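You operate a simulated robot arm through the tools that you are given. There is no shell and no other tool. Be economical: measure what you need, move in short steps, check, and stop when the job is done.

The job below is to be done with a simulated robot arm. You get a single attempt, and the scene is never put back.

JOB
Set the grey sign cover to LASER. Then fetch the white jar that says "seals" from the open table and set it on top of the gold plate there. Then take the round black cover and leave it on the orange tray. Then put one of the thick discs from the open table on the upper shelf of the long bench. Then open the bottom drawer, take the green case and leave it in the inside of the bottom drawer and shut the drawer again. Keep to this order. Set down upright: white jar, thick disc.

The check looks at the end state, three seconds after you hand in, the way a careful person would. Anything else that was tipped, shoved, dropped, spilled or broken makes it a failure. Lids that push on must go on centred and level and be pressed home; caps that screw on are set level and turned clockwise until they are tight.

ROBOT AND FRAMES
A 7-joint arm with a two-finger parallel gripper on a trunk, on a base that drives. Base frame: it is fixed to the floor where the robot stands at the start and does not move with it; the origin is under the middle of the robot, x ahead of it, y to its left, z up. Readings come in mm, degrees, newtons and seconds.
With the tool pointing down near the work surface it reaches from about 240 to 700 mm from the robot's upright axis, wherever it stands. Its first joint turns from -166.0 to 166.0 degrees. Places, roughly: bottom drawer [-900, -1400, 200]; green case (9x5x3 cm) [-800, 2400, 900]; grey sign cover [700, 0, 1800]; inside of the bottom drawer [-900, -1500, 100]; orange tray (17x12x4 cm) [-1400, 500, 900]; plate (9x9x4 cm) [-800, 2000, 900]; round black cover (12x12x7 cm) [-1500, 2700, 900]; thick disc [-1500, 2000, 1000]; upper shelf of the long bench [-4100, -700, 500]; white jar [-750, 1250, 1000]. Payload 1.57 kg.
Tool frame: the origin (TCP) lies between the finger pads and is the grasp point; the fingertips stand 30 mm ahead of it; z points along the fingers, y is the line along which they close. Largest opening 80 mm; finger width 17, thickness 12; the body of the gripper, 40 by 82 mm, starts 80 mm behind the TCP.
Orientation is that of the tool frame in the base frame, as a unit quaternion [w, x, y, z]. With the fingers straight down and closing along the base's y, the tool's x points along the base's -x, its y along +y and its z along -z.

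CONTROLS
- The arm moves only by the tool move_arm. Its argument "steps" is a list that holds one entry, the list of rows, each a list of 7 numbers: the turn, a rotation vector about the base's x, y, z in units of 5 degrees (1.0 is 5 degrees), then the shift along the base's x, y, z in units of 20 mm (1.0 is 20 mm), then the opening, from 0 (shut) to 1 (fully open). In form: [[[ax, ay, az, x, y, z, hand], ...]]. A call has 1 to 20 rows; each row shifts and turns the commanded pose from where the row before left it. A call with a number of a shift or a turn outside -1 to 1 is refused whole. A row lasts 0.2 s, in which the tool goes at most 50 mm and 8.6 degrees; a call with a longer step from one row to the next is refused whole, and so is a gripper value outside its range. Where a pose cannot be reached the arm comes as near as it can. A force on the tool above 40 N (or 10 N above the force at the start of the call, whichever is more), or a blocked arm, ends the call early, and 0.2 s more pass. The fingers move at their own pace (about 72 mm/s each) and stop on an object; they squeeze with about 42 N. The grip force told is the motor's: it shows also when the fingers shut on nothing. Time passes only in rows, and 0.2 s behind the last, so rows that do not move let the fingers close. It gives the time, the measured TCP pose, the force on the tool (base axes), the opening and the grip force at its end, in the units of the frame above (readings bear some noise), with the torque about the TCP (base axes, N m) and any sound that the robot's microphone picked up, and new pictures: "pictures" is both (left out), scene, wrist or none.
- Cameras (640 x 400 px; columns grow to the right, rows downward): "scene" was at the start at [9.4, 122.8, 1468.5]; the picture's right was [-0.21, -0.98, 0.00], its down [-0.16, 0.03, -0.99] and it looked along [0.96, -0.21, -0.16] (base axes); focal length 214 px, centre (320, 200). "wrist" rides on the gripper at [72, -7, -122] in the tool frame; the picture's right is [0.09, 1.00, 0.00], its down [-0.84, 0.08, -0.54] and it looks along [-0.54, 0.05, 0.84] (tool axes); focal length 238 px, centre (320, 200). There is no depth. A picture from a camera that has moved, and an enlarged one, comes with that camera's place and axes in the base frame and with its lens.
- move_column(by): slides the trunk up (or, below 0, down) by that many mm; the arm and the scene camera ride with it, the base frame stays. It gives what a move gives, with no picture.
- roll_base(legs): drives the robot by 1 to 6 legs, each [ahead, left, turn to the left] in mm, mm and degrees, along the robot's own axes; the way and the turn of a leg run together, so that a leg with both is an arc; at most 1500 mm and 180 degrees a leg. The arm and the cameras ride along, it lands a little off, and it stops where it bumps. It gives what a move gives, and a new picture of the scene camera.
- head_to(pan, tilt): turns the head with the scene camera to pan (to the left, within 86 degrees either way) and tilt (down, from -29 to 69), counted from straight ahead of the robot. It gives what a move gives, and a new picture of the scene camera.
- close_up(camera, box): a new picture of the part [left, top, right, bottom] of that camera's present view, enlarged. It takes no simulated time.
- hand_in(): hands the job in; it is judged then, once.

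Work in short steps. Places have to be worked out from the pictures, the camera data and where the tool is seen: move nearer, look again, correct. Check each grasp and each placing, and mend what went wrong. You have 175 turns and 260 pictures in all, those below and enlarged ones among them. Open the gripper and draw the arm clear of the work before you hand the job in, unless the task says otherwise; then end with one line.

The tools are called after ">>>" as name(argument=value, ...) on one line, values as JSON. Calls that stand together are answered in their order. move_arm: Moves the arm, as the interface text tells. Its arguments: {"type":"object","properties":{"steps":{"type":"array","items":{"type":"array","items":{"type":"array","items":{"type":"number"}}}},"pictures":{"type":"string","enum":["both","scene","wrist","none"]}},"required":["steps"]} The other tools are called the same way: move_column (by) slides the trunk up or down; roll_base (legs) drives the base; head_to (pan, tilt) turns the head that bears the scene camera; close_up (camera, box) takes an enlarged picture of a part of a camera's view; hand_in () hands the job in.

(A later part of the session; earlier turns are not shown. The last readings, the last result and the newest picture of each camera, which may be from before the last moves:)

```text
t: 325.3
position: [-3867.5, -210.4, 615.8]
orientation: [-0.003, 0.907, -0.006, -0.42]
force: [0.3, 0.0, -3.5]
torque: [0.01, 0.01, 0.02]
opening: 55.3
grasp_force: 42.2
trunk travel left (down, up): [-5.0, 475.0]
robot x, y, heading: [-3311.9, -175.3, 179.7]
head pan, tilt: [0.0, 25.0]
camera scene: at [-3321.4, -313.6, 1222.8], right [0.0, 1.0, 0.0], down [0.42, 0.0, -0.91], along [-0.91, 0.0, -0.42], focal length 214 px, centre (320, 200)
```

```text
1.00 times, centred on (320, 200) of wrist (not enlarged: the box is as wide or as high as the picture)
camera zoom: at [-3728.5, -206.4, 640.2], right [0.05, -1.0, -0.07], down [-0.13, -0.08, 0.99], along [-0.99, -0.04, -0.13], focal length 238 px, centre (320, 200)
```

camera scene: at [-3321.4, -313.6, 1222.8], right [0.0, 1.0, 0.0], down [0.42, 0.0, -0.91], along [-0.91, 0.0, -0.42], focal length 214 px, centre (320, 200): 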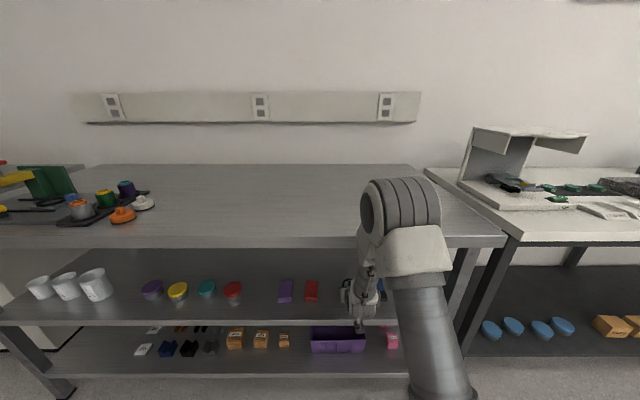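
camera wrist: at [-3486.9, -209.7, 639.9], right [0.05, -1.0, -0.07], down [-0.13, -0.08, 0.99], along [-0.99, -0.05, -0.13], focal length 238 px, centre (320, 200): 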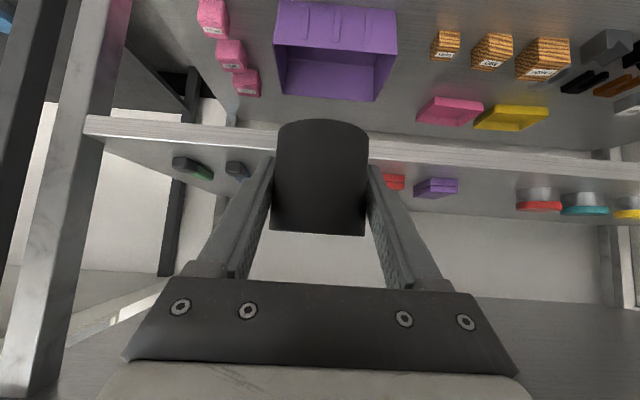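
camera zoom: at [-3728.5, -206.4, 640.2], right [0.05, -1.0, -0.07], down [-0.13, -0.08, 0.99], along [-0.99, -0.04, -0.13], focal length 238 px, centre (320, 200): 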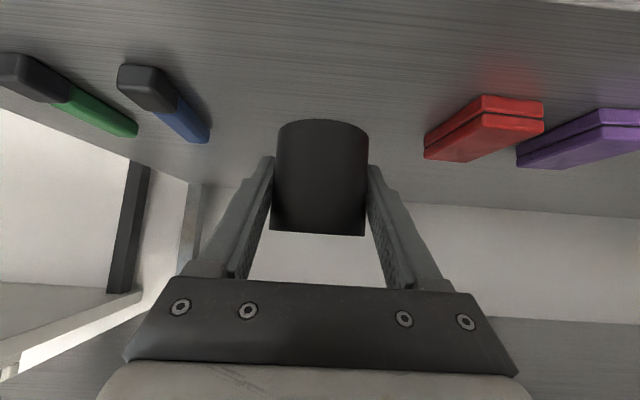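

The disc hangs over the shelf's front; I move it 45 mm further in and lower it in guarded steps.

>>> move_arm(steps=[[[0, 0, 0, -0.8, 0, 0, 0.4], [0, 0, 0, -0.8, 0, 0, 0.4], [0, 0, 0, -0.7, 0, 0, 0.4], [0, 0, 0, 0, 0, -0.5, 0.4], [0, 0, 0, 0, 0, -0.5, 0.4], [0, 0, 0, 0, 0, -0.4, 0.4], [0, 0, 0, 0, 0, 0, 0.4]]], pictures="wrist")

```text
t: 326.9
position: [-3911.4, -211.4, 587.7]
orientation: [-0.002, 0.907, -0.006, -0.421]
force: [-0.7, 0.3, -3.3]
torque: [-0.02, 0.02, 0.03]
opening: 55.2
grasp_force: 42.2
trunk travel left (down, up): [-5.0, 475.0]
robot x, y, heading: [-3308.5, -174.2, 179.5]
head pan, tilt: [0.0, 25.0]
camera wrist: at [-3773.1, -206.8, 612.1], right [0.05, -1.0, -0.07], down [-0.13, -0.07, 0.99], along [-0.99, -0.04, -0.13], focal length 238 px, centre (320, 200)
```

wrist: 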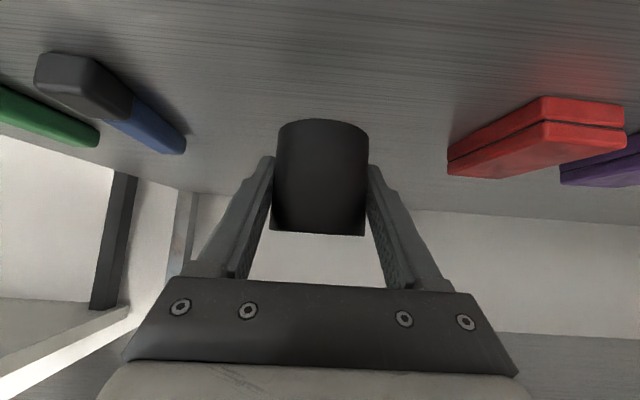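

Clear around. I lower further in small steps.

>>> move_arm(steps=[[[0, 0, 0, 0, 0, -0.2, 0.4], [0, 0, 0, 0, 0, -0.2, 0.4], [0, 0, 0, 0, 0, -0.15, 0.4], [0, 0, 0, 0, 0, 0, 0.4]]], pictures="none")

>>> move_arm(steps=[[[0, 0, 0, 0, 0, -0.15, 0.4], [0, 0, 0, 0, 0, -0.15, 0.4], [0, 0, 0, 0, 0, 0, 0.4]]], pictures="none")

```text
t: 327.9
position: [-3912.4, -210.5, 576.6]
orientation: [-0.002, 0.907, -0.006, -0.421]
force: [0.2, -0.6, -2.8]
torque: [0.04, 0.01, 0.03]
opening: 54.9
grasp_force: 42.4
trunk travel left (down, up): [-5.0, 475.0]
robot x, y, heading: [-3307.0, -170.0, 179.8]
head pan, tilt: [0.0, 25.0]
```

```text
t: 328.7
position: [-3911.2, -210.8, 570.2]
orientation: [-0.003, 0.908, -0.007, -0.42]
force: [-0.3, 0.2, -3.5]
torque: [0.02, 0.0, -0.02]
opening: 55.2
grasp_force: 42.5
trunk travel left (down, up): [-5.0, 475.0]
robot x, y, heading: [-3305.0, -175.3, 180.0]
head pan, tilt: [0.0, 25.0]
```

>>> move_arm(steps=[[[0, 0, 0, 0, 0, -0.15, 0.4], [0, 0, 0, 0, 0, -0.15, 0.4], [0, 0, 0, 0, 0, 0, 0.4]]], pictures="wrist")

>>> move_arm(steps=[[[0, 0, 0, 0, 0, -0.1, 0.4], [0, 0, 0, 0, 0, 0, 0.4]]], pictures="none")

```text
t: 329.5
position: [-3911.5, -209.2, 565.2]
orientation: [-0.003, 0.907, -0.007, -0.42]
force: [-0.7, 0.3, -2.8]
torque: [0.05, 0.0, -0.02]
opening: 55.1
grasp_force: 42.0
trunk travel left (down, up): [-5.0, 475.0]
robot x, y, heading: [-3305.1, -172.1, 180.1]
head pan, tilt: [0.0, 25.0]
camera wrist: at [-3773.4, -206.2, 589.3], right [0.05, -1.0, -0.07], down [-0.13, -0.08, 0.99], along [-0.99, -0.04, -0.13], focal length 238 px, centre (320, 200)
```

wrist: 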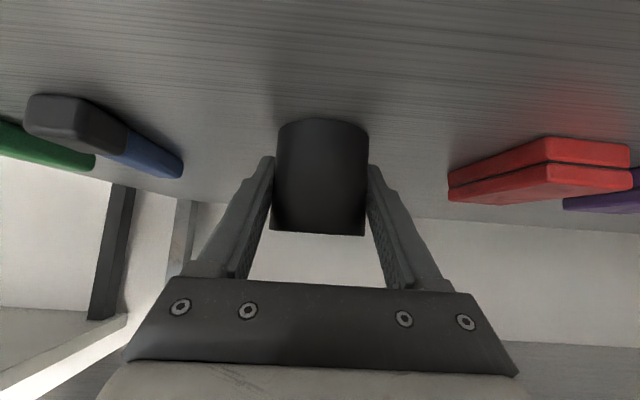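

```text
t: 330.1
position: [-3912.9, -211.2, 562.8]
orientation: [-0.003, 0.907, -0.007, -0.42]
force: [-0.1, 0.1, -2.9]
torque: [0.03, 0.0, 0.0]
opening: 55.1
grasp_force: 42.1
trunk travel left (down, up): [-5.0, 475.0]
robot x, y, heading: [-3309.4, -173.5, 179.7]
head pan, tilt: [0.0, 25.0]
```

Still no contact; continuing 2 mm at a time.

>>> move_arm(steps=[[[0, 0, 0, 0, 0, -0.1, 0.4], [0, 0, 0, 0, 0, -0.1, 0.4], [0, 0, 0, 0, 0, 0, 0.4]]], pictures="none")

>>> move_arm(steps=[[[0, 0, 0, 0, 0, -0.1, 0.4], [0, 0, 0, 0, 0, -0.1, 0.4], [0, 0, 0, 0, 0, 0, 0.4]]], pictures="none")

>>> move_arm(steps=[[[0, 0, 0, 0, 0, -0.1, 0.4], [0, 0, 0, 0, 0, 0, 0.4]]], pictures="wrist")

```text
t: 330.9
position: [-3914.1, -211.7, 563.5]
orientation: [-0.003, 0.905, -0.007, -0.425]
force: [8.7, -0.4, 28.1]
torque: [0.09, -0.72, -0.08]
opening: 55.0
grasp_force: 42.1
trunk travel left (down, up): [-5.0, 475.0]
robot x, y, heading: [-3305.0, -175.6, 179.8]
head pan, tilt: [0.0, 25.0]
```

```text
t: 331.7
position: [-3915.4, -210.9, 560.4]
orientation: [-0.003, 0.904, -0.007, -0.427]
force: [6.5, -1.2, 38.7]
torque: [0.15, -0.02, -0.23]
opening: 54.9
grasp_force: 41.9
trunk travel left (down, up): [-5.0, 475.0]
robot x, y, heading: [-3309.8, -174.8, 179.8]
head pan, tilt: [0.0, 25.0]
```

```text
t: 332.3
position: [-3914.9, -210.7, 558.5]
orientation: [-0.003, 0.904, -0.007, -0.427]
force: [5.0, 1.7, 39.0]
torque: [0.17, 0.08, -0.23]
opening: 54.7
grasp_force: 41.8
trunk travel left (down, up): [-5.0, 475.0]
robot x, y, heading: [-3310.2, -176.5, 179.9]
head pan, tilt: [0.0, 25.0]
camera wrist: at [-3776.2, -206.6, 580.7], right [0.04, -1.0, -0.07], down [-0.12, -0.07, 0.99], along [-0.99, -0.04, -0.12], focal length 238 px, centre (320, 200)
```

wrist: 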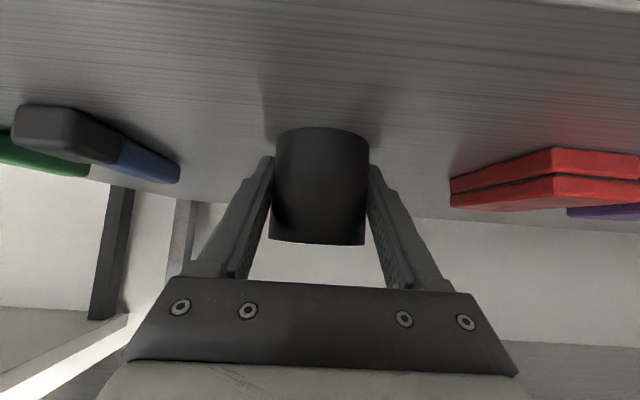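

The disc is firmly on the shelf. I relieve the load by 4 mm, open, and check before withdrawing.

>>> move_arm(steps=[[[0, 0, 0, 0, 0, 0.2, 0.4], [0, 0, 0, 0, 0, 0.05, 0.9], [0, 0, 0, 0, 0, 0, 0.9], [0, 0, 0, 0, 0, 0, 0.9]]], pictures="wrist")

```text
t: 333.3
position: [-3911.9, -209.1, 556.7]
orientation: [-0.003, 0.908, -0.007, -0.418]
force: [0.5, -0.6, 0.7]
torque: [-0.01, -0.01, 0.0]
opening: 72.1
grasp_force: 0.0
trunk travel left (down, up): [-5.0, 475.0]
robot x, y, heading: [-3308.1, -174.9, 179.9]
head pan, tilt: [0.0, 25.0]
camera wrist: at [-3773.8, -205.6, 581.7], right [0.04, -1.0, -0.07], down [-0.13, -0.08, 0.99], along [-0.99, -0.03, -0.13], focal length 238 px, centre (320, 200)
```

wrist: 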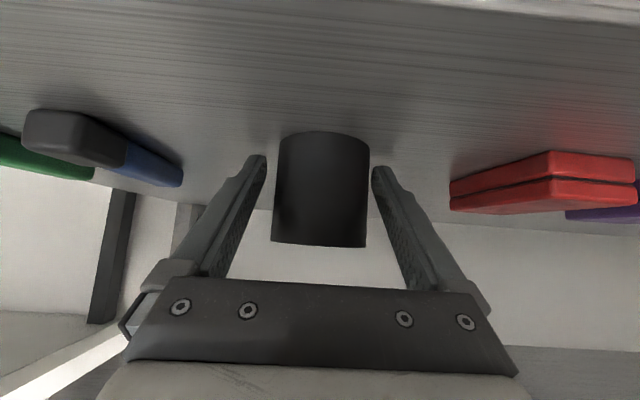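

The disc stands free and upright. I withdraw along the tool axis, then back the base away.

>>> move_arm(steps=[[[0, 0, 0, 0.5, 0, 0.4, 0.9], [0, 0, 0, 0.9, 0, 0.7, 0.9], [0, 0, 0, 0.9, 0, 0.7, 0.9], [0, 0, 0, 0.9, 0, 0.4, 0.9], [0, 0, 0, 0.9, 0, 0, 0.9]]], pictures="wrist")

>>> roll_base(legs=[[-400, 0, 0]])

>>> close_up(camera="scene", box=[260, 220, 400, 310])

```text
t: 334.5
position: [-3832.0, -211.9, 602.7]
orientation: [-0.004, 0.907, -0.008, -0.42]
force: [-0.9, -0.6, 0.9]
torque: [0.02, 0.0, -0.02]
opening: 71.7
grasp_force: 0.0
trunk travel left (down, up): [-5.0, 475.0]
robot x, y, heading: [-3309.5, -172.4, 179.8]
head pan, tilt: [0.0, 25.0]
camera wrist: at [-3693.9, -207.8, 626.1], right [0.05, -1.0, -0.07], down [-0.13, -0.08, 0.99], along [-0.99, -0.04, -0.13], focal length 238 px, centre (320, 200)
```

wrist: 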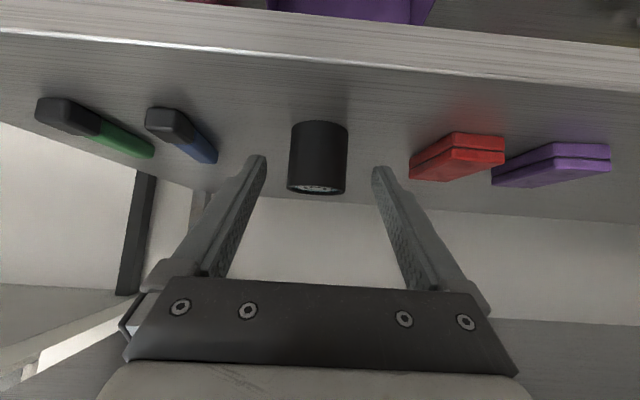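

```text
t: 337.7
position: [-3432.3, -212.8, 602.0]
orientation: [-0.003, 0.907, -0.006, -0.42]
force: [0.0, 0.1, -0.4]
torque: [0.03, -0.01, -0.03]
opening: 72.1
grasp_force: 0.0
trunk travel left (down, up): [-5.0, 475.0]
robot x, y, heading: [-2905.1, -174.5, 180.2]
head pan, tilt: [0.0, 25.0]
camera scene: at [-2920.9, -314.1, 1222.8], right [0.0, 1.0, 0.0], down [0.42, 0.0, -0.91], along [-0.91, 0.0, -0.42], focal length 214 px, centre (320, 200)
```

scene: 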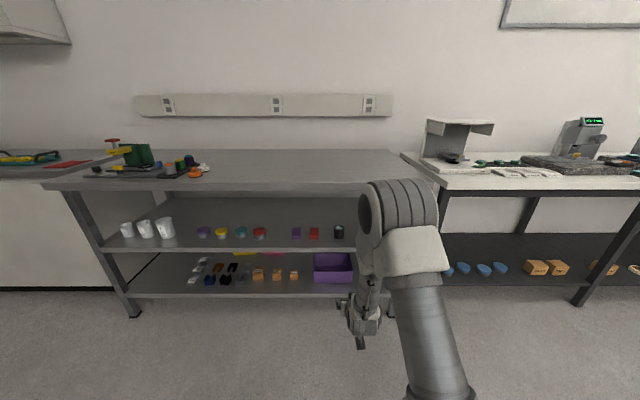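

```text
4.44 times, centred on (330, 265) of scene
camera zoom: at [-2920.9, -314.1, 1222.8], right [0.0, 1.0, 0.0], down [0.42, 0.0, -0.91], along [-0.91, 0.0, -0.42], focal length 953 px, centre (276, -89)
```

zoom: 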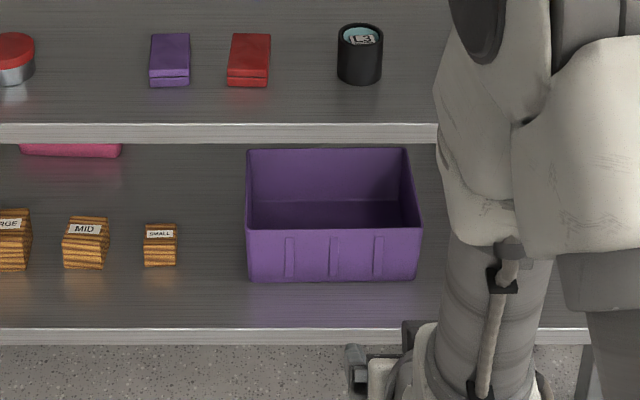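

L3 stands upright on the upper shelf. Next the bottom drawer: I turn to face −y and drive in front of the drawer cabinet.

>>> roll_base(legs=[[0, 0, 90], [350, 0, 0], [0, 1000, 0], [0, 980, 0]])

```text
t: 360.6
position: [-866.5, -1032.3, 601.2]
orientation: [0.295, 0.647, 0.636, -0.3]
force: [-0.4, 0.0, 0.9]
torque: [0.03, -0.03, -0.01]
opening: 71.9
grasp_force: 0.1
trunk travel left (down, up): [-5.0, 475.0]
robot x, y, heading: [-900.2, -507.7, -90.3]
head pan, tilt: [0.0, 25.0]
camera scene: at [-761.9, -517.4, 1222.8], right [-1.0, 0.0, 0.0], down [0.0, 0.42, -0.91], along [0.0, -0.91, -0.42], focal length 214 px, centre (320, 200)
```

scene: 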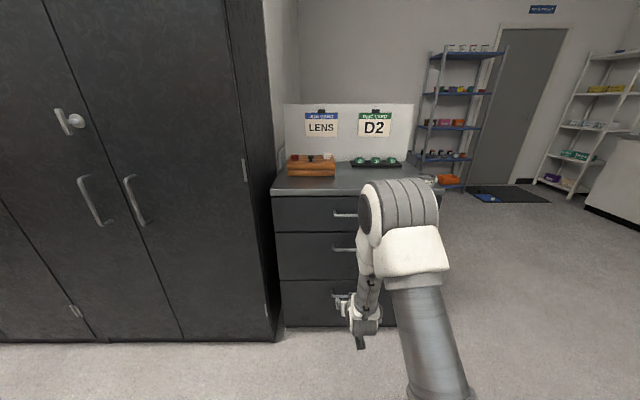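

I use the wrist camera to see the bottom drawer's handle, since the arm blocks the head's view.

>>> close_up(camera="wrist", box=[0, 0, 640, 400])

```text
1.00 times, centred on (320, 200) of wrist (not enlarged: the box is as wide or as high as the picture)
camera zoom: at [-871.4, -892.8, 626.1], right [1.0, 0.04, -0.07], down [0.07, -0.13, 0.99], along [0.03, -0.99, -0.13], focal length 238 px, centre (320, 200)
```

zoom: 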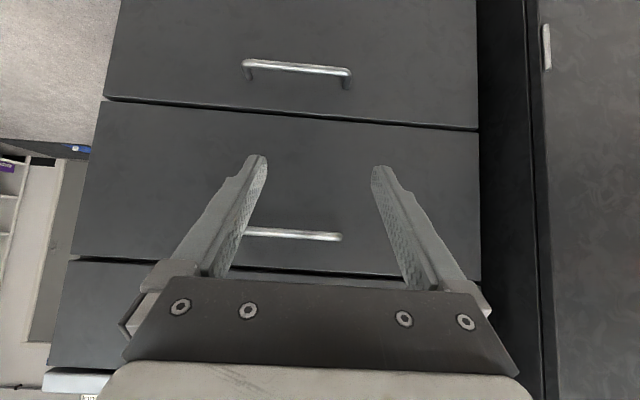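

The bottom handle bar is at about [−911, −1323, 310]. I bring the tool to horizontal and roll it 90° so the fingers close vertically on the bar.

>>> move_arm(steps=[[[-1, 0, 0, 0, 0, 0, 1], [-1, 0, 0, 0, 0, 0, 1], [-1, 0, 0, 0, 0, 0, 1], [-1, 0, 0, 0, 0, 0, 1], [-1, 0, 0, 0, 0, 0, 1], [-1, 0, 0, 0, 0, 0, 1], [-1, 0, 0, 0, 0, 0, 1], [-1, 0, 0, 0, 0, 0, 1]]], pictures="none")

>>> move_arm(steps=[[[0, 1, 0, 0, 0, 0, 1], [0, 1, 0, 0, 0, 0, 1], [0, 1, 0, 0, 0, 0, 1], [0, 1, 0, 0, 0, 0, 1], [0, 1, 0, 0, 0, 0, 1], [0, 1, 0, 0, 0, 0, 1], [0, 1, 0, 0, 0, 0, 1], [0, 1, 0, 0, 0, 0, 1], [0, 1, 0, 0, 0, 0, 1], [0, 1, 0, 0, 0, 0, 1], [0, 1, 0, 0, 0, 0, 1], [0, 1, 0, 0, 0, 0, 1], [0, 1, 0, 0, 0, 0, 1], [0, 1, 0, 0, 0, 0, 1], [0, 1, 0, 0, 0, 0, 1], [0, 1, 0, 0, 0, 0, 1], [0, 1, 0, 0, 0, 0, 1], [0, 1, 0, 0, 0, 0, 1]]])

```text
t: 362.4
position: [-867.8, -1032.1, 602.0]
orientation: [0.498, 0.507, 0.495, -0.5]
force: [-0.5, 0.8, -0.3]
torque: [-0.03, 0.0, -0.01]
opening: 79.9
grasp_force: 0.0
trunk travel left (down, up): [-5.0, 475.0]
robot x, y, heading: [-902.1, -508.1, -90.3]
head pan, tilt: [0.0, 25.0]
```

```text
t: 366.1
position: [-866.1, -1031.9, 602.6]
orientation: [-0.001, -0.006, -0.703, 0.711]
force: [0.0, 0.1, -0.5]
torque: [-0.01, 0.01, -0.03]
opening: 79.8
grasp_force: 0.1
trunk travel left (down, up): [-5.0, 475.0]
robot x, y, heading: [-898.0, -506.2, -90.4]
head pan, tilt: [0.0, 25.0]
camera scene: at [-761.9, -517.4, 1222.8], right [-1.0, 0.0, 0.0], down [0.0, 0.42, -0.91], along [0.0, -0.91, -0.42], focal length 214 px, centre (320, 200)
camera wrist: at [-938.5, -910.7, 606.4], right [-0.08, -0.01, -1.0], down [0.84, 0.54, -0.08], along [0.54, -0.84, -0.03], focal length 238 px, centre (320, 200)
```

scene: 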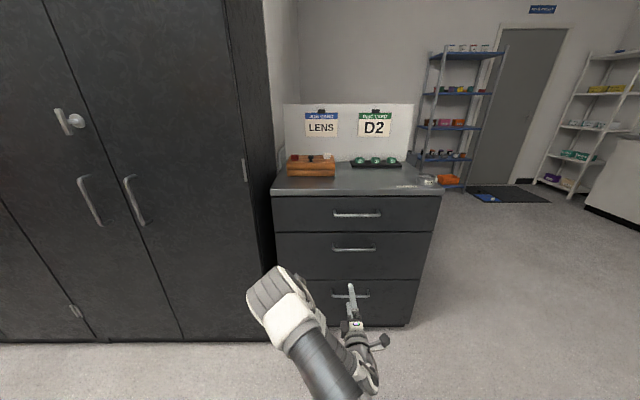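
wrist: 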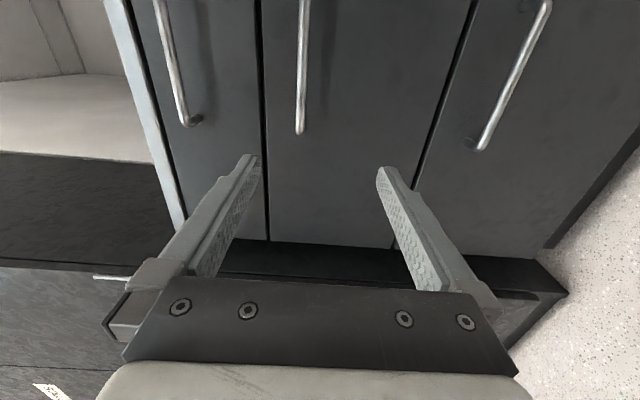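

Now the bottom handle is plainly visible at [−912, −1320, 312]. I lower the tool to that height and centre on it.

>>> move_arm(steps=[[[0, 0, 0, -0.15, 0, -1, 1], [0, 0, 0, -0.15, 0, -1, 1], [0, 0, 0, -0.15, 0, -1, 1], [0, 0, 0, -0.15, 0, -1, 1], [0, 0, 0, -0.15, 0, -1, 1], [0, 0, 0, -0.15, 0, -1, 1], [0, 0, 0, -0.15, 0, -1, 1], [0, 0, 0, -0.15, 0, -1, 1], [0, 0, 0, -0.15, 0, -1, 1], [0, 0, 0, -0.15, 0, -1, 1], [0, 0, 0, -0.15, 0, -1, 1], [0, 0, 0, -0.15, 0, -1, 1], [0, 0, 0, -0.15, 0, -1, 1], [0, 0, 0, -0.15, 0, -1, 1], [0, 0, 0, 0, 0, -0.5, 1]]])

```text
t: 369.3
position: [-909.9, -1033.1, 374.0]
orientation: [-0.027, 0.001, 0.708, -0.706]
force: [-0.3, -1.3, -1.1]
torque: [-0.02, 0.0, 0.01]
opening: 80.1
grasp_force: 0.0
trunk travel left (down, up): [-5.0, 475.0]
robot x, y, heading: [-899.4, -504.9, -90.3]
head pan, tilt: [0.0, 25.0]
stopped in row 15: the arm was blocked; the commanded pose is now the measured one
camera scene: at [-761.6, -504.3, 1229.5], right [-1.0, 0.0, 0.0], down [0.0, 0.41, -0.91], along [0.0, -0.91, -0.41], focal length 214 px, centre (320, 200)
camera wrist: at [-977.9, -908.7, 383.8], right [-0.13, 0.01, -0.99], down [0.85, 0.51, -0.11], along [0.5, -0.86, -0.07], focal length 238 px, centre (320, 200)
```

scene: 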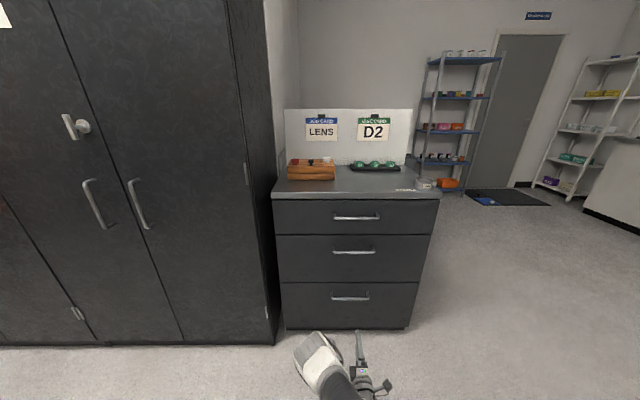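
wrist: 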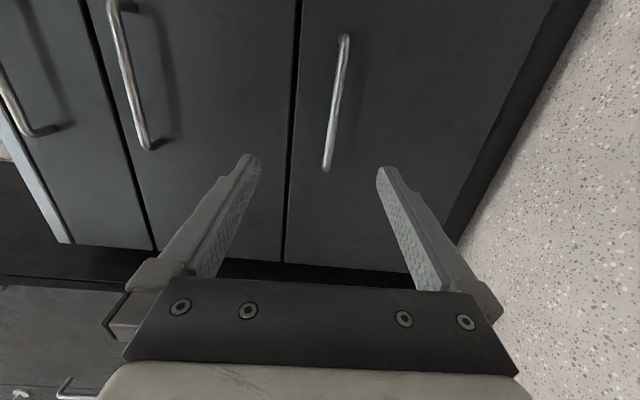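

Something low on the arm (the elbow) hit the floor or base. I raise again and roll the tool the other way to keep the elbow up.

>>> move_arm(steps=[[[0, 0, 0, 0, 0, 1, 1], [0, 0, 0, 0, 0, 1, 1], [0, 0, 0, 0, 0, 1, 1], [0, 0, 0, 0, 0, 1, 1], [0, 0, 0, 0, 0, 1, 1], [0, 0, 0, 0, 0, 1, 1], [0, 0, 0, 0, 0, 1, 1], [0, 0, 0, 0, 0, 1, 1], [0, 0, 0, 0, 0, 1, 1], [0, 0, 0, 0, 0, 1, 1], [0, 0, 0, 0, 0, 1, 1]]], pictures="none")

>>> move_arm(steps=[[[0, -1, 0, 0, 0, 0, 1], [0, -1, 0, 0, 0, 0, 1], [0, -1, 0, 0, 0, 0, 1], [0, -1, 0, 0, 0, 0, 1], [0, -1, 0, 0, 0, 0, 1], [0, -1, 0, 0, 0, 0, 1], [0, -1, 0, 0, 0, 0, 1], [0, -1, 0, 0, 0, 0, 1], [0, -1, 0, 0, 0, 0, 1], [0, -1, 0, 0, 0, 0, 1], [0, -1, 0, 0, 0, 0, 1], [0, -1, 0, 0, 0, 0, 1], [0, -1, 0, 0, 0, 0, 1], [0, -1, 0, 0, 0, 0, 1], [0, -1, 0, 0, 0, 0, 1], [0, -1, 0, 0, 0, 0, 1], [0, -1, 0, 0, 0, 0, 1], [0, -1, 0, 0, 0, 0, 1]]], pictures="none")

>>> move_arm(steps=[[[0, -1, 0, 0, 0, 0, 1], [0, -1, 0, 0, 0, 0, 1], [0, -1, 0, 0, 0, 0, 1], [0, -1, 0, 0, 0, 0, 1], [0, -1, 0, 0, 0, 0, 1], [0, -1, 0, 0, 0, 0, 1], [0, -1, 0, 0, 0, 0, 1], [0, -1, 0, 0, 0, 0, 1], [0, -1, 0, 0, 0, 0, 1], [0, -1, 0, 0, 0, 0, 1], [0, -1, 0, 0, 0, 0, 1], [0, -1, 0, 0, 0, 0, 1], [0, -1, 0, 0, 0, 0, 1], [0, -1, 0, 0, 0, 0, 1], [0, -1, 0, 0, 0, 0, 1], [0, -1, 0, 0, 0, 0, 1], [0, -1, 0, 0, 0, 0, 1], [0, -1, 0, 0, 0, 0, 1]]])

```text
t: 371.7
position: [-907.0, -1034.3, 571.0]
orientation: [-0.022, 0.006, 0.711, -0.703]
force: [-0.2, 0.3, -0.2]
torque: [-0.04, 0.0, -0.03]
opening: 80.0
grasp_force: 0.0
trunk travel left (down, up): [-5.0, 475.0]
robot x, y, heading: [-900.8, -504.6, -90.2]
head pan, tilt: [0.0, 25.0]
```

```text
t: 375.5
position: [-909.7, -1034.5, 571.8]
orientation: [0.488, 0.5, 0.519, -0.493]
force: [0.2, 0.9, 0.3]
torque: [-0.01, 0.01, 0.03]
opening: 80.0
grasp_force: 0.0
trunk travel left (down, up): [-5.0, 475.0]
robot x, y, heading: [-898.9, -508.1, -90.2]
head pan, tilt: [0.0, 25.0]
```

```text
t: 379.3
position: [-910.1, -1033.3, 573.3]
orientation: [0.711, 0.703, 0.023, 0.005]
force: [0.0, -0.9, 0.3]
torque: [0.0, 0.01, 0.02]
opening: 80.1
grasp_force: 0.2
trunk travel left (down, up): [-5.0, 475.0]
robot x, y, heading: [-901.7, -507.5, -90.2]
head pan, tilt: [0.0, 25.0]
camera scene: at [-761.9, -517.4, 1222.8], right [-1.0, 0.0, 0.0], down [0.0, 0.42, -0.91], along [0.0, -0.91, -0.42], focal length 214 px, centre (320, 200)
camera wrist: at [-844.4, -909.2, 562.7], right [0.12, 0.02, 0.99], down [-0.86, 0.51, 0.09], along [-0.51, -0.86, 0.07], focal length 238 px, centre (320, 200)
```

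scene: 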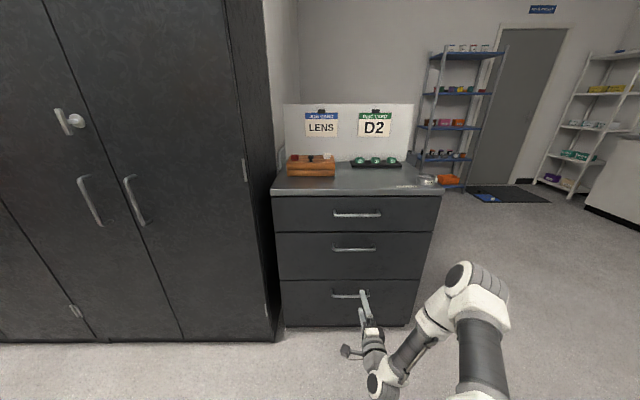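
wrist: 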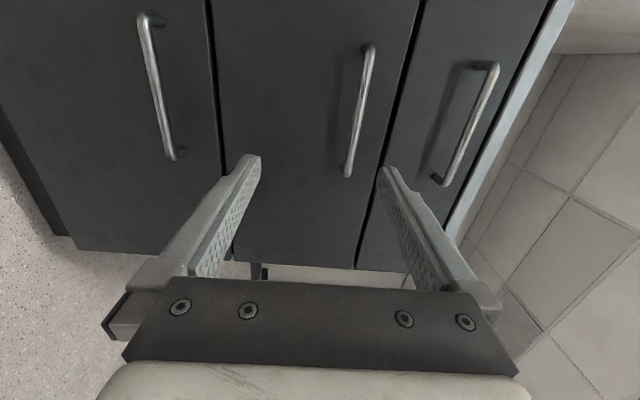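

The elbow is now on the other side and higher. I lower in stages while levelling the tool.

>>> move_arm(steps=[[[0, -0.29, -0.46, 0, 0, -1, 1], [0, 0, 0, 0, 0, -1, 1], [0, 0, 0, 0, 0, -1, 1], [0, 0, 0, 0, 0, -1, 1], [0, 0, 0, 0, 0, -1, 1], [0, 0, 0, 0, 0, -1, 1], [0, 0, 0, 0, 0, -1, 1]]], pictures="scene")

```text
t: 380.9
position: [-909.4, -1032.3, 431.1]
orientation: [0.711, 0.703, -0.001, 0.0]
force: [-0.9, -0.1, -0.1]
torque: [0.01, 0.0, -0.01]
opening: 79.9
grasp_force: 0.0
trunk travel left (down, up): [-5.0, 475.0]
robot x, y, heading: [-902.5, -507.1, -90.2]
head pan, tilt: [0.0, 25.0]
camera scene: at [-761.9, -517.4, 1222.9], right [-1.0, 0.0, 0.0], down [0.0, 0.42, -0.91], along [0.0, -0.91, -0.42], focal length 214 px, centre (320, 200)
```

scene: 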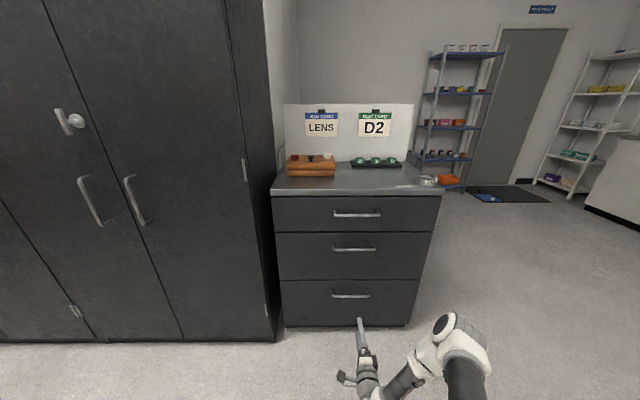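

Fine so far. I continue down to z ≈ 312.

>>> move_arm(steps=[[[0, 0, 0, 0, 0, -1, 1], [0, 0, 0, 0, 0, -1, 1], [0, 0, 0, 0, 0, -1, 1], [0, 0, 0, 0, 0, -1, 1], [0, 0, 0, 0, 0, -1, 1], [0, 0, 0, 0, 0, -0.95, 1]]])

```text
t: 382.3
position: [-898.5, -1036.3, 374.7]
orientation: [0.704, 0.709, -0.005, 0.036]
force: [0.0, -0.5, -0.3]
torque: [0.0, -0.01, 0.02]
opening: 79.9
grasp_force: 0.1
trunk travel left (down, up): [-5.0, 475.0]
robot x, y, heading: [-900.0, -504.5, -90.1]
head pan, tilt: [0.0, 25.0]
stopped in row 6: the arm was blocked; the commanded pose is now the measured one
camera scene: at [-761.9, -504.3, 1229.5], right [-1.0, 0.0, 0.0], down [0.0, 0.41, -0.91], along [0.0, -0.91, -0.41], focal length 214 px, centre (320, 200)
camera wrist: at [-832.7, -910.6, 371.8], right [0.03, 0.0, 1.0], down [-0.86, 0.51, 0.03], along [-0.51, -0.86, 0.01], focal length 238 px, centre (320, 200)
```

scene: 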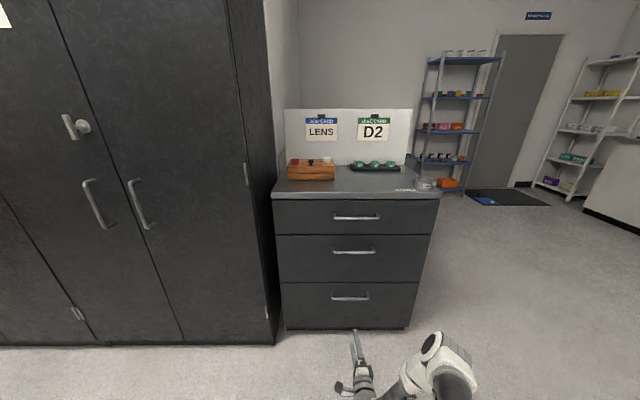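
wrist: 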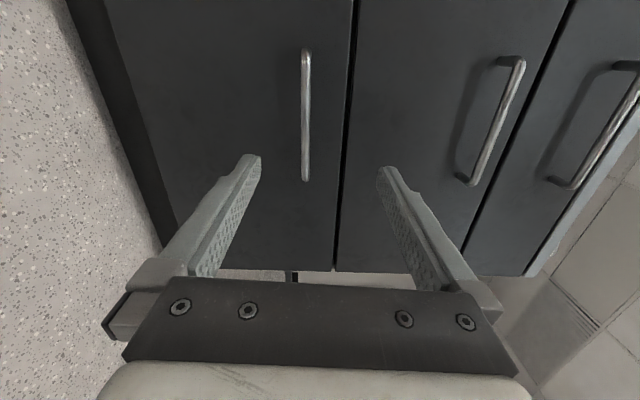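

It blocks at the same height, so the wrist meets the robot's own base. I raise a little, tilt the tool 30° downward, and reach farther out so the wrist clears the base.

>>> move_arm(steps=[[[0, 0, 0, 0, 0, 1, 1], [0, 0, 0, 0, 0, 1, 1], [0, 0, 0, 0, 0, 1, 1], [1, 0, 0, 0, -1, 0, 1], [1, 0, 0, 0, -1, 0, 1], [1, 0, 0, 0, -1, 0, 1], [1, 0, 0, 0, -1, 0, 1], [1, 0, 0, 0, -1, 0, 1], [1, 0, 0, 0, -1, 0, 1]]], pictures="none")

>>> move_arm(steps=[[[0, 0, 0, 0, 0, -1, 1], [0, 0, 0, 0, 0, -1, 1], [0, 0, 0, 0, 0, -1, 1], [0, 0, 0, 0, 0, -1, 1], [0, 0, 0, 0, 0, -1, 1], [0, 0, 0, 0, 0, -0.5, 1]]])

```text
t: 384.3
position: [-898.7, -1156.7, 410.1]
orientation: [0.493, 0.87, -0.012, 0.029]
force: [-0.7, -0.2, 0.8]
torque: [0.0, -0.03, 0.03]
opening: 80.1
grasp_force: 0.0
trunk travel left (down, up): [-5.0, 475.0]
robot x, y, heading: [-898.4, -507.5, -90.3]
head pan, tilt: [0.0, 25.0]
```

```text
t: 385.7
position: [-900.2, -1155.3, 301.3]
orientation: [0.493, 0.87, -0.011, 0.03]
force: [-0.4, -0.6, -0.1]
torque: [0.01, 0.01, -0.02]
opening: 79.8
grasp_force: 0.1
trunk travel left (down, up): [-5.0, 475.0]
robot x, y, heading: [-904.4, -510.7, -90.3]
head pan, tilt: [0.0, 25.0]
camera scene: at [-761.9, -517.4, 1222.8], right [-1.0, 0.0, 0.0], down [0.0, 0.42, -0.91], along [0.0, -0.91, -0.42], focal length 214 px, centre (320, 200)
camera wrist: at [-833.3, -1046.8, 362.8], right [0.04, -0.51, 0.86], down [-0.86, 0.42, 0.29], along [-0.51, -0.75, -0.42], focal length 238 px, centre (320, 200)
```

scene: 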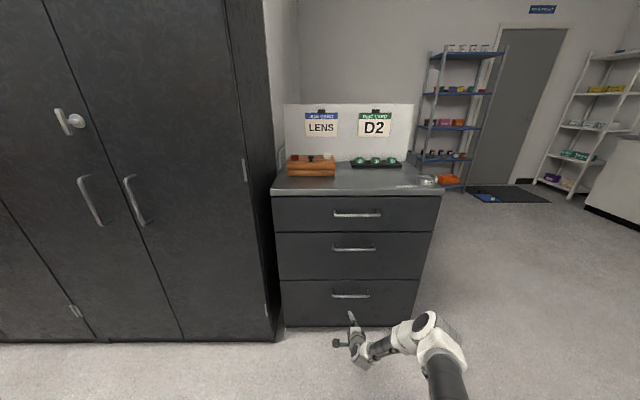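
wrist: 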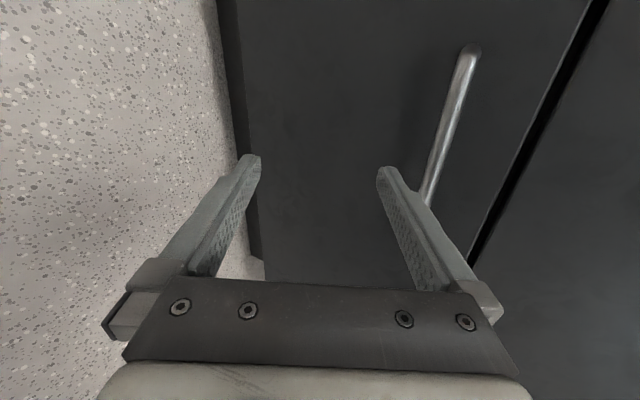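

Re-triangulating, the bar is at about [−912, −1280, 350]. I flatten the tool to ~10° and raise to z ≈ 352, fingers narrowed.

>>> move_arm(steps=[[[-1, 0, 0, -0.1, 0, 0.65, 0.8], [-1, 0, 0, -0.1, 0, 0.65, 0.8], [-1, 0, 0, -0.1, 0, 0.65, 0.8], [-1, 0, -0.4, -0.1, 0, 0.6, 0.8], [0, 0, -0.3, 0, 0, 0, 0.8]]], pictures="wrist")

```text
t: 386.9
position: [-906.7, -1155.2, 353.9]
orientation: [0.638, 0.77, -0.029, 0.012]
force: [0.0, 0.2, -0.4]
torque: [0.01, 0.01, -0.01]
opening: 64.0
grasp_force: 0.2
trunk travel left (down, up): [-5.0, 475.0]
robot x, y, heading: [-902.2, -510.6, -90.4]
head pan, tilt: [0.0, 25.0]
camera wrist: at [-833.9, -1036.7, 373.6], right [0.03, -0.19, 0.98], down [-0.83, 0.54, 0.13], along [-0.56, -0.82, -0.14], focal length 238 px, centre (320, 200)
```

wrist: 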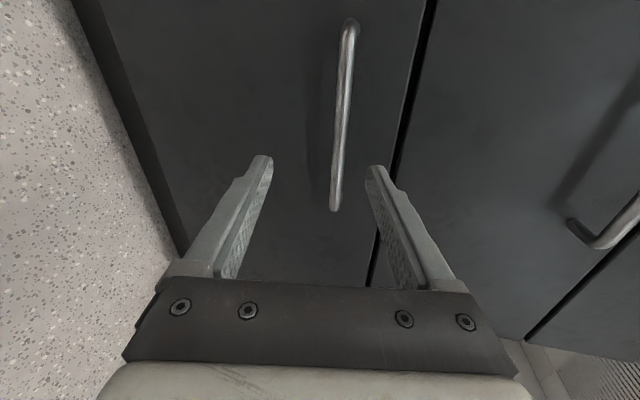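

The bar lies between the fingers. I roll the base forward 100 mm to bring the fingers around it.

>>> roll_base(legs=[[95, 0, 0.3]])

>>> close_up(camera="wrist", box=[0, 0, 640, 400])

```text
t: 388.2
position: [-903.9, -1246.1, 352.8]
orientation: [0.637, 0.77, -0.029, 0.015]
force: [0.1, -0.1, 0.8]
torque: [0.01, 0.02, 0.03]
opening: 64.2
grasp_force: 0.0
trunk travel left (down, up): [-5.0, 475.0]
robot x, y, heading: [-906.4, -595.8, -90.0]
head pan, tilt: [0.0, 25.0]
camera scene: at [-762.0, -607.1, 1222.8], right [-1.0, 0.0, 0.0], down [0.0, 0.42, -0.91], along [0.0, -0.91, -0.42], focal length 214 px, centre (320, 200)
```

scene: 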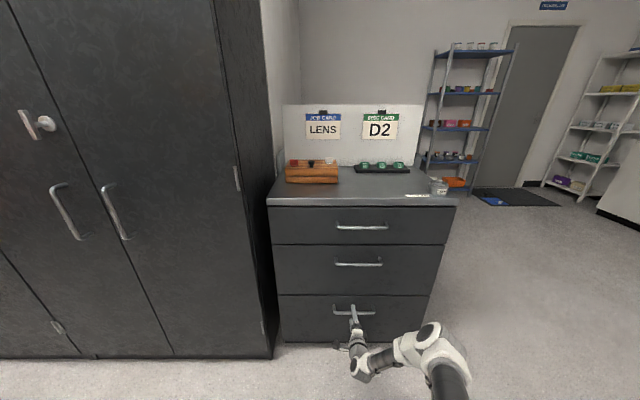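

```text
1.00 times, centred on (320, 200) of wrist (not enlarged: the box is as wide or as high as the picture)
camera zoom: at [-830.6, -1127.0, 373.7], right [0.03, -0.19, 0.98], down [-0.83, 0.54, 0.13], along [-0.55, -0.82, -0.14], focal length 238 px, centre (320, 200)
```

zoom: 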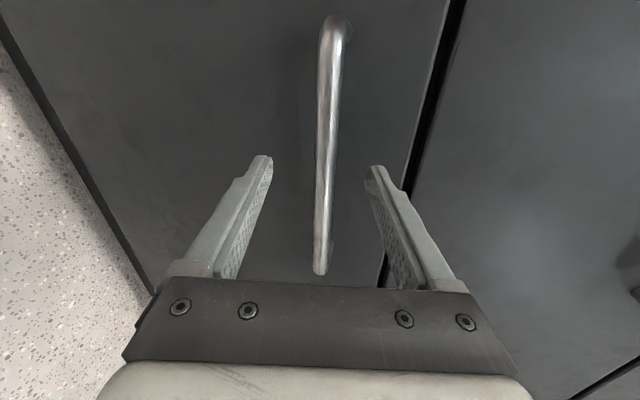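

The bar is centred. I advance 22 mm with the arm and close.

>>> move_arm(steps=[[[0, 0, 0, 0, -0.4, 0, 0.8], [0, 0, 0, 0, -0.4, 0, 0.8], [0, 0, 0, 0, -0.3, 0, 0.8], [0, 0, 0, 0, 0, 0, 0.3], [0, 0, 0, 0, 0, 0, 0], [0, 0, 0, 0, 0, 0, 0]]], pictures="wrist")

```text
t: 389.6
position: [-903.7, -1267.6, 351.9]
orientation: [0.637, 0.77, -0.027, 0.014]
force: [0.8, -0.2, -1.1]
torque: [-0.04, 0.47, -0.16]
opening: 14.8
grasp_force: 30.8
trunk travel left (down, up): [-5.0, 475.0]
robot x, y, heading: [-899.8, -596.0, -90.0]
head pan, tilt: [0.0, 25.0]
camera wrist: at [-830.9, -1149.0, 373.0], right [0.03, -0.19, 0.98], down [-0.83, 0.54, 0.13], along [-0.55, -0.82, -0.14], focal length 238 px, centre (320, 200)
```

wrist: 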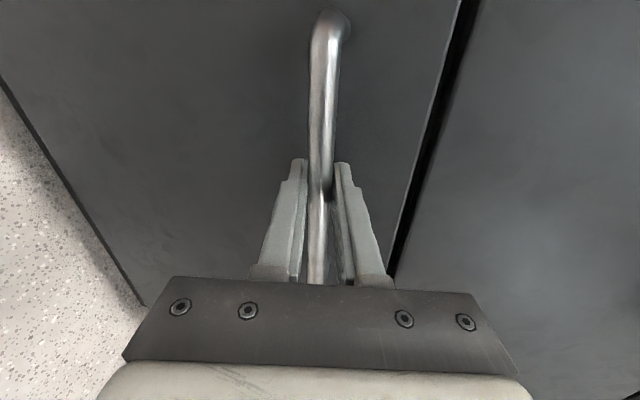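

The bar is gripped. I pull by rolling the base back 150 mm.

>>> roll_base(legs=[[-150, 0, 0]])

```text
t: 391.2
position: [-904.2, -1115.4, 353.1]
orientation: [0.637, 0.77, -0.026, 0.015]
force: [5.1, -0.3, -1.9]
torque: [-0.04, 0.51, 0.18]
opening: 14.7
grasp_force: 30.6
trunk travel left (down, up): [-5.0, 475.0]
robot x, y, heading: [-900.8, -442.2, -89.8]
head pan, tilt: [0.0, 25.0]
camera scene: at [-762.1, -454.5, 1222.8], right [-1.0, 0.0, 0.0], down [0.0, 0.42, -0.91], along [0.0, -0.91, -0.42], focal length 214 px, centre (320, 200)
```

scene: 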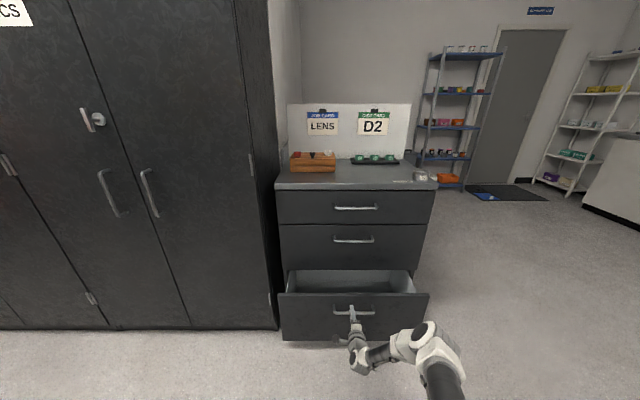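

The drawer is opening. I pull 110 mm more (keeping clear of the table behind) and look.

>>> roll_base(legs=[[-110, 0, 0]])

>>> move_arm(steps=[[[0, 0, 0, 0, 0.8, 0, 0], [0, 0, 0, 0, 0.8, 0, 0], [0, 0, 0, 0, 0.8, 0, 0], [0, 0, 0, 0, 0.8, 0, 0]]])

```text
t: 392.6
position: [-903.9, -1003.8, 351.8]
orientation: [0.637, 0.77, -0.027, 0.015]
force: [6.6, 0.4, 0.5]
torque: [-0.01, 0.49, 0.22]
opening: 14.5
grasp_force: 30.4
trunk travel left (down, up): [-5.0, 475.0]
robot x, y, heading: [-900.3, -335.5, -90.2]
head pan, tilt: [0.0, 25.0]
camera scene: at [-762.2, -343.3, 1222.8], right [-1.0, 0.0, 0.0], down [0.0, 0.42, -0.91], along [0.0, -0.91, -0.42], focal length 214 px, centre (320, 200)
```

scene: 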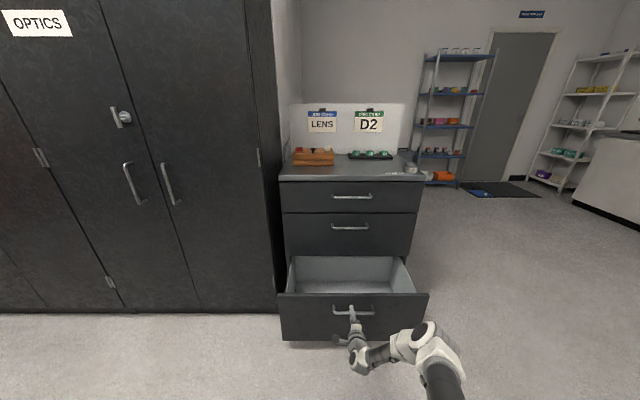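

```text
t: 393.6
position: [-904.8, -942.0, 357.6]
orientation: [0.64, 0.768, -0.027, 0.014]
force: [-0.2, -32.3, 8.6]
torque: [-0.34, 0.52, 0.14]
opening: 14.7
grasp_force: 30.6
trunk travel left (down, up): [-5.0, 475.0]
robot x, y, heading: [-902.2, -334.5, -90.1]
head pan, tilt: [0.0, 25.0]
camera scene: at [-762.3, -343.3, 1223.3], right [-1.0, 0.0, 0.0], down [0.0, 0.42, -0.91], along [0.0, -0.91, -0.42], focal length 214 px, centre (320, 200)
camera wrist: at [-831.8, -823.0, 376.3], right [0.03, -0.18, 0.98], down [-0.83, 0.54, 0.13], along [-0.55, -0.82, -0.13], focal length 238 px, centre (320, 200)
```

scene: 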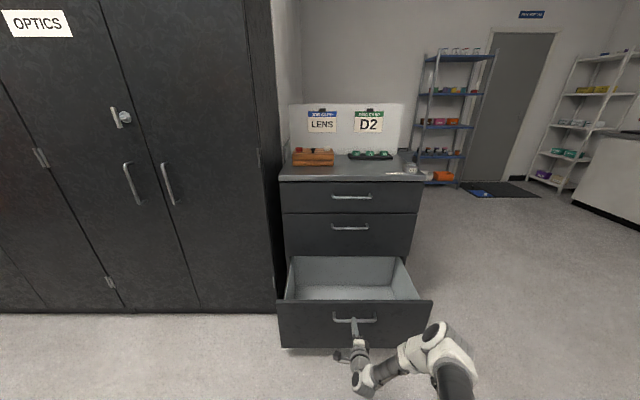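
wrist: 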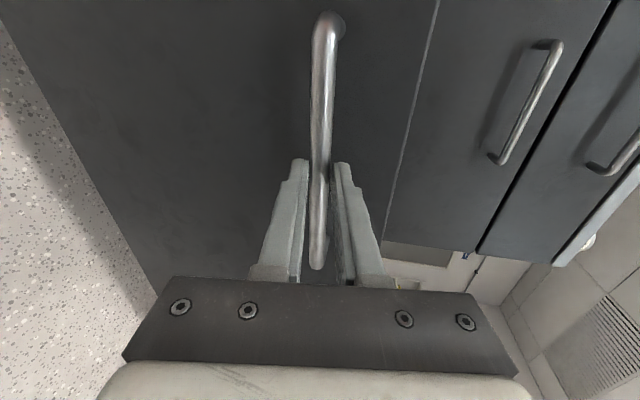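

The drawer has reached its end stop (about 325 mm open). I release the handle and withdraw slightly, then raise the arm.

>>> move_arm(steps=[[[0, 0, 0, 0, -0.3, -0.1, 0], [0, 0, 0, 0, 0, 0, 0.6], [0, 0, 0, 0, 0, 0, 0.8], [0, 0, 0, 0, 0, 0, 0.8]]], pictures="none")

>>> roll_base(legs=[[-25, 0, 0]])

>>> move_arm(steps=[[[0, 0, 0, 0, 0.5, 0, 0.8], [0, 0, 0, 0, 0.5, 0, 0.8], [0, 0, 0, 0, 0.2, 0.5, 0.8], [0, 0, 0, 0, 0, 1, 1], [0, 0, 0, 0, 0, 1, 1], [0, 0, 0, 0, 0, 1, 1], [0, 0, 0, 0, 0, 1, 1], [0, 0, 0, 0, 0, 1, 1], [0, 0, 0, 0, 0, 1, 1], [0, 0, 0, 0, 0, 1, 1], [0, 0, 0, 0, 0, 1, 1], [0, 0, 0, 0, 0, 1, 1], [0, 0, 0, 0, 0, 1, 1], [0, 0, 0, 0, 0, 1, 1]]])

```text
t: 394.6
position: [-903.6, -944.6, 349.2]
orientation: [0.636, 0.771, -0.027, 0.015]
force: [0.6, -0.2, 0.1]
torque: [-0.01, 0.01, -0.02]
opening: 64.2
grasp_force: 0.1
trunk travel left (down, up): [-5.0, 475.0]
robot x, y, heading: [-899.5, -331.7, -90.0]
head pan, tilt: [0.0, 25.0]
```

```text
t: 395.5
position: [-903.2, -921.0, 350.7]
orientation: [0.637, 0.77, -0.027, 0.015]
force: [-0.4, -0.3, 0.5]
torque: [0.0, -0.02, 0.02]
opening: 64.1
grasp_force: 0.1
trunk travel left (down, up): [-5.0, 475.0]
robot x, y, heading: [-899.9, -308.7, -90.1]
head pan, tilt: [0.0, 25.0]
camera scene: at [-762.3, -318.7, 1222.8], right [-1.0, 0.0, 0.0], down [0.0, 0.42, -0.91], along [0.0, -0.91, -0.42], focal length 214 px, centre (320, 200)
```

scene: 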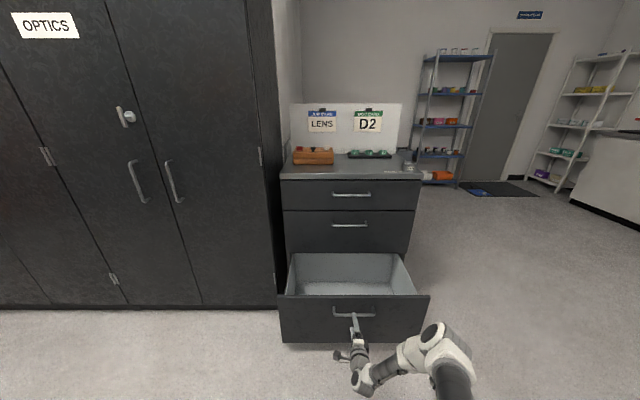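

```text
t: 398.5
position: [-903.4, -897.6, 579.9]
orientation: [0.636, 0.771, -0.027, 0.015]
force: [0.3, -0.5, -0.4]
torque: [-0.05, -0.01, 0.02]
opening: 79.6
grasp_force: 0.0
trunk travel left (down, up): [-5.0, 475.0]
robot x, y, heading: [-900.8, -309.6, -90.0]
head pan, tilt: [0.0, 25.0]
camera scene: at [-762.3, -318.7, 1222.8], right [-1.0, 0.0, 0.0], down [0.0, 0.42, -0.91], along [0.0, -0.91, -0.42], focal length 214 px, centre (320, 200)
camera wrist: at [-829.6, -778.1, 601.1], right [0.03, -0.19, 0.98], down [-0.83, 0.54, 0.13], along [-0.55, -0.82, -0.14], focal length 238 px, centre (320, 200)
```

scene: 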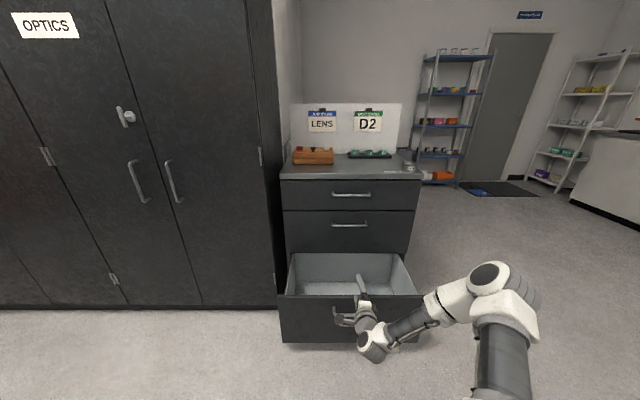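
wrist: 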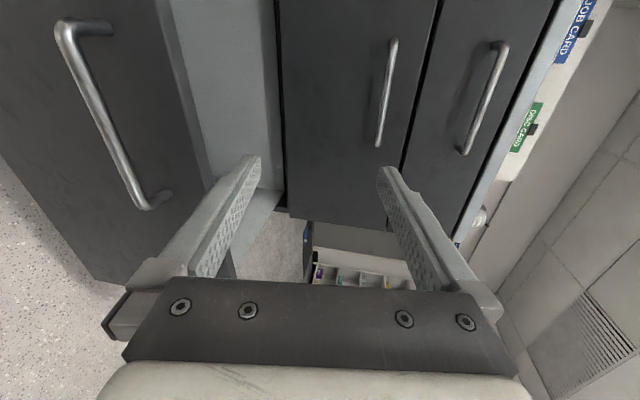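

The drawer is open and clear of the arm. Now for the green case: I raise the trunk and turn the tool back to the 50° tilt with horizontal closing.

>>> move_column(by=470)

>>> move_arm(steps=[[[0, 1, 0, 0, 0, 0, 1], [0, 1, 0, 0, 0, 0, 1], [0, 1, 0, 0, 0, 0, 1], [0, 1, 0, 0, 0, 0, 1], [0, 1, 0, 0, 0, 0, 1], [0, 1, 0, 0, 0, 0, 1], [0, 1, 0, 0, 0, 0, 1], [0, 1, 0, 0, 0, 0, 1], [0, 1, 0, 0, 0, 0, 1], [0, 1, 0, 0, 0, 0, 1], [0, 1, 0, 0, 0, 0, 1], [0, 1, 0, 0, 0, 0, 1], [0, 1, 0, 0, 0, 0, 1], [0, 1, 0, 0, 0, 0, 1], [0, 1, 0, 0, 0, 0, 1], [0, 1, 0, 0, 0, 0, 1], [0, 1, 0, 0, 0, 0, 1], [0, 1, 0, 0, 0, 0, 1]]], pictures="none")

```text
refused: 470 is not a number from -400 to 400
```

```text
t: 402.3
position: [-904.2, -897.4, 580.6]
orientation: [0.468, 0.555, 0.431, -0.535]
force: [0.0, -1.0, 0.6]
torque: [-0.01, -0.01, 0.02]
opening: 79.9
grasp_force: 0.2
trunk travel left (down, up): [-5.0, 475.0]
robot x, y, heading: [-904.9, -311.2, -90.3]
head pan, tilt: [0.0, 25.0]
```

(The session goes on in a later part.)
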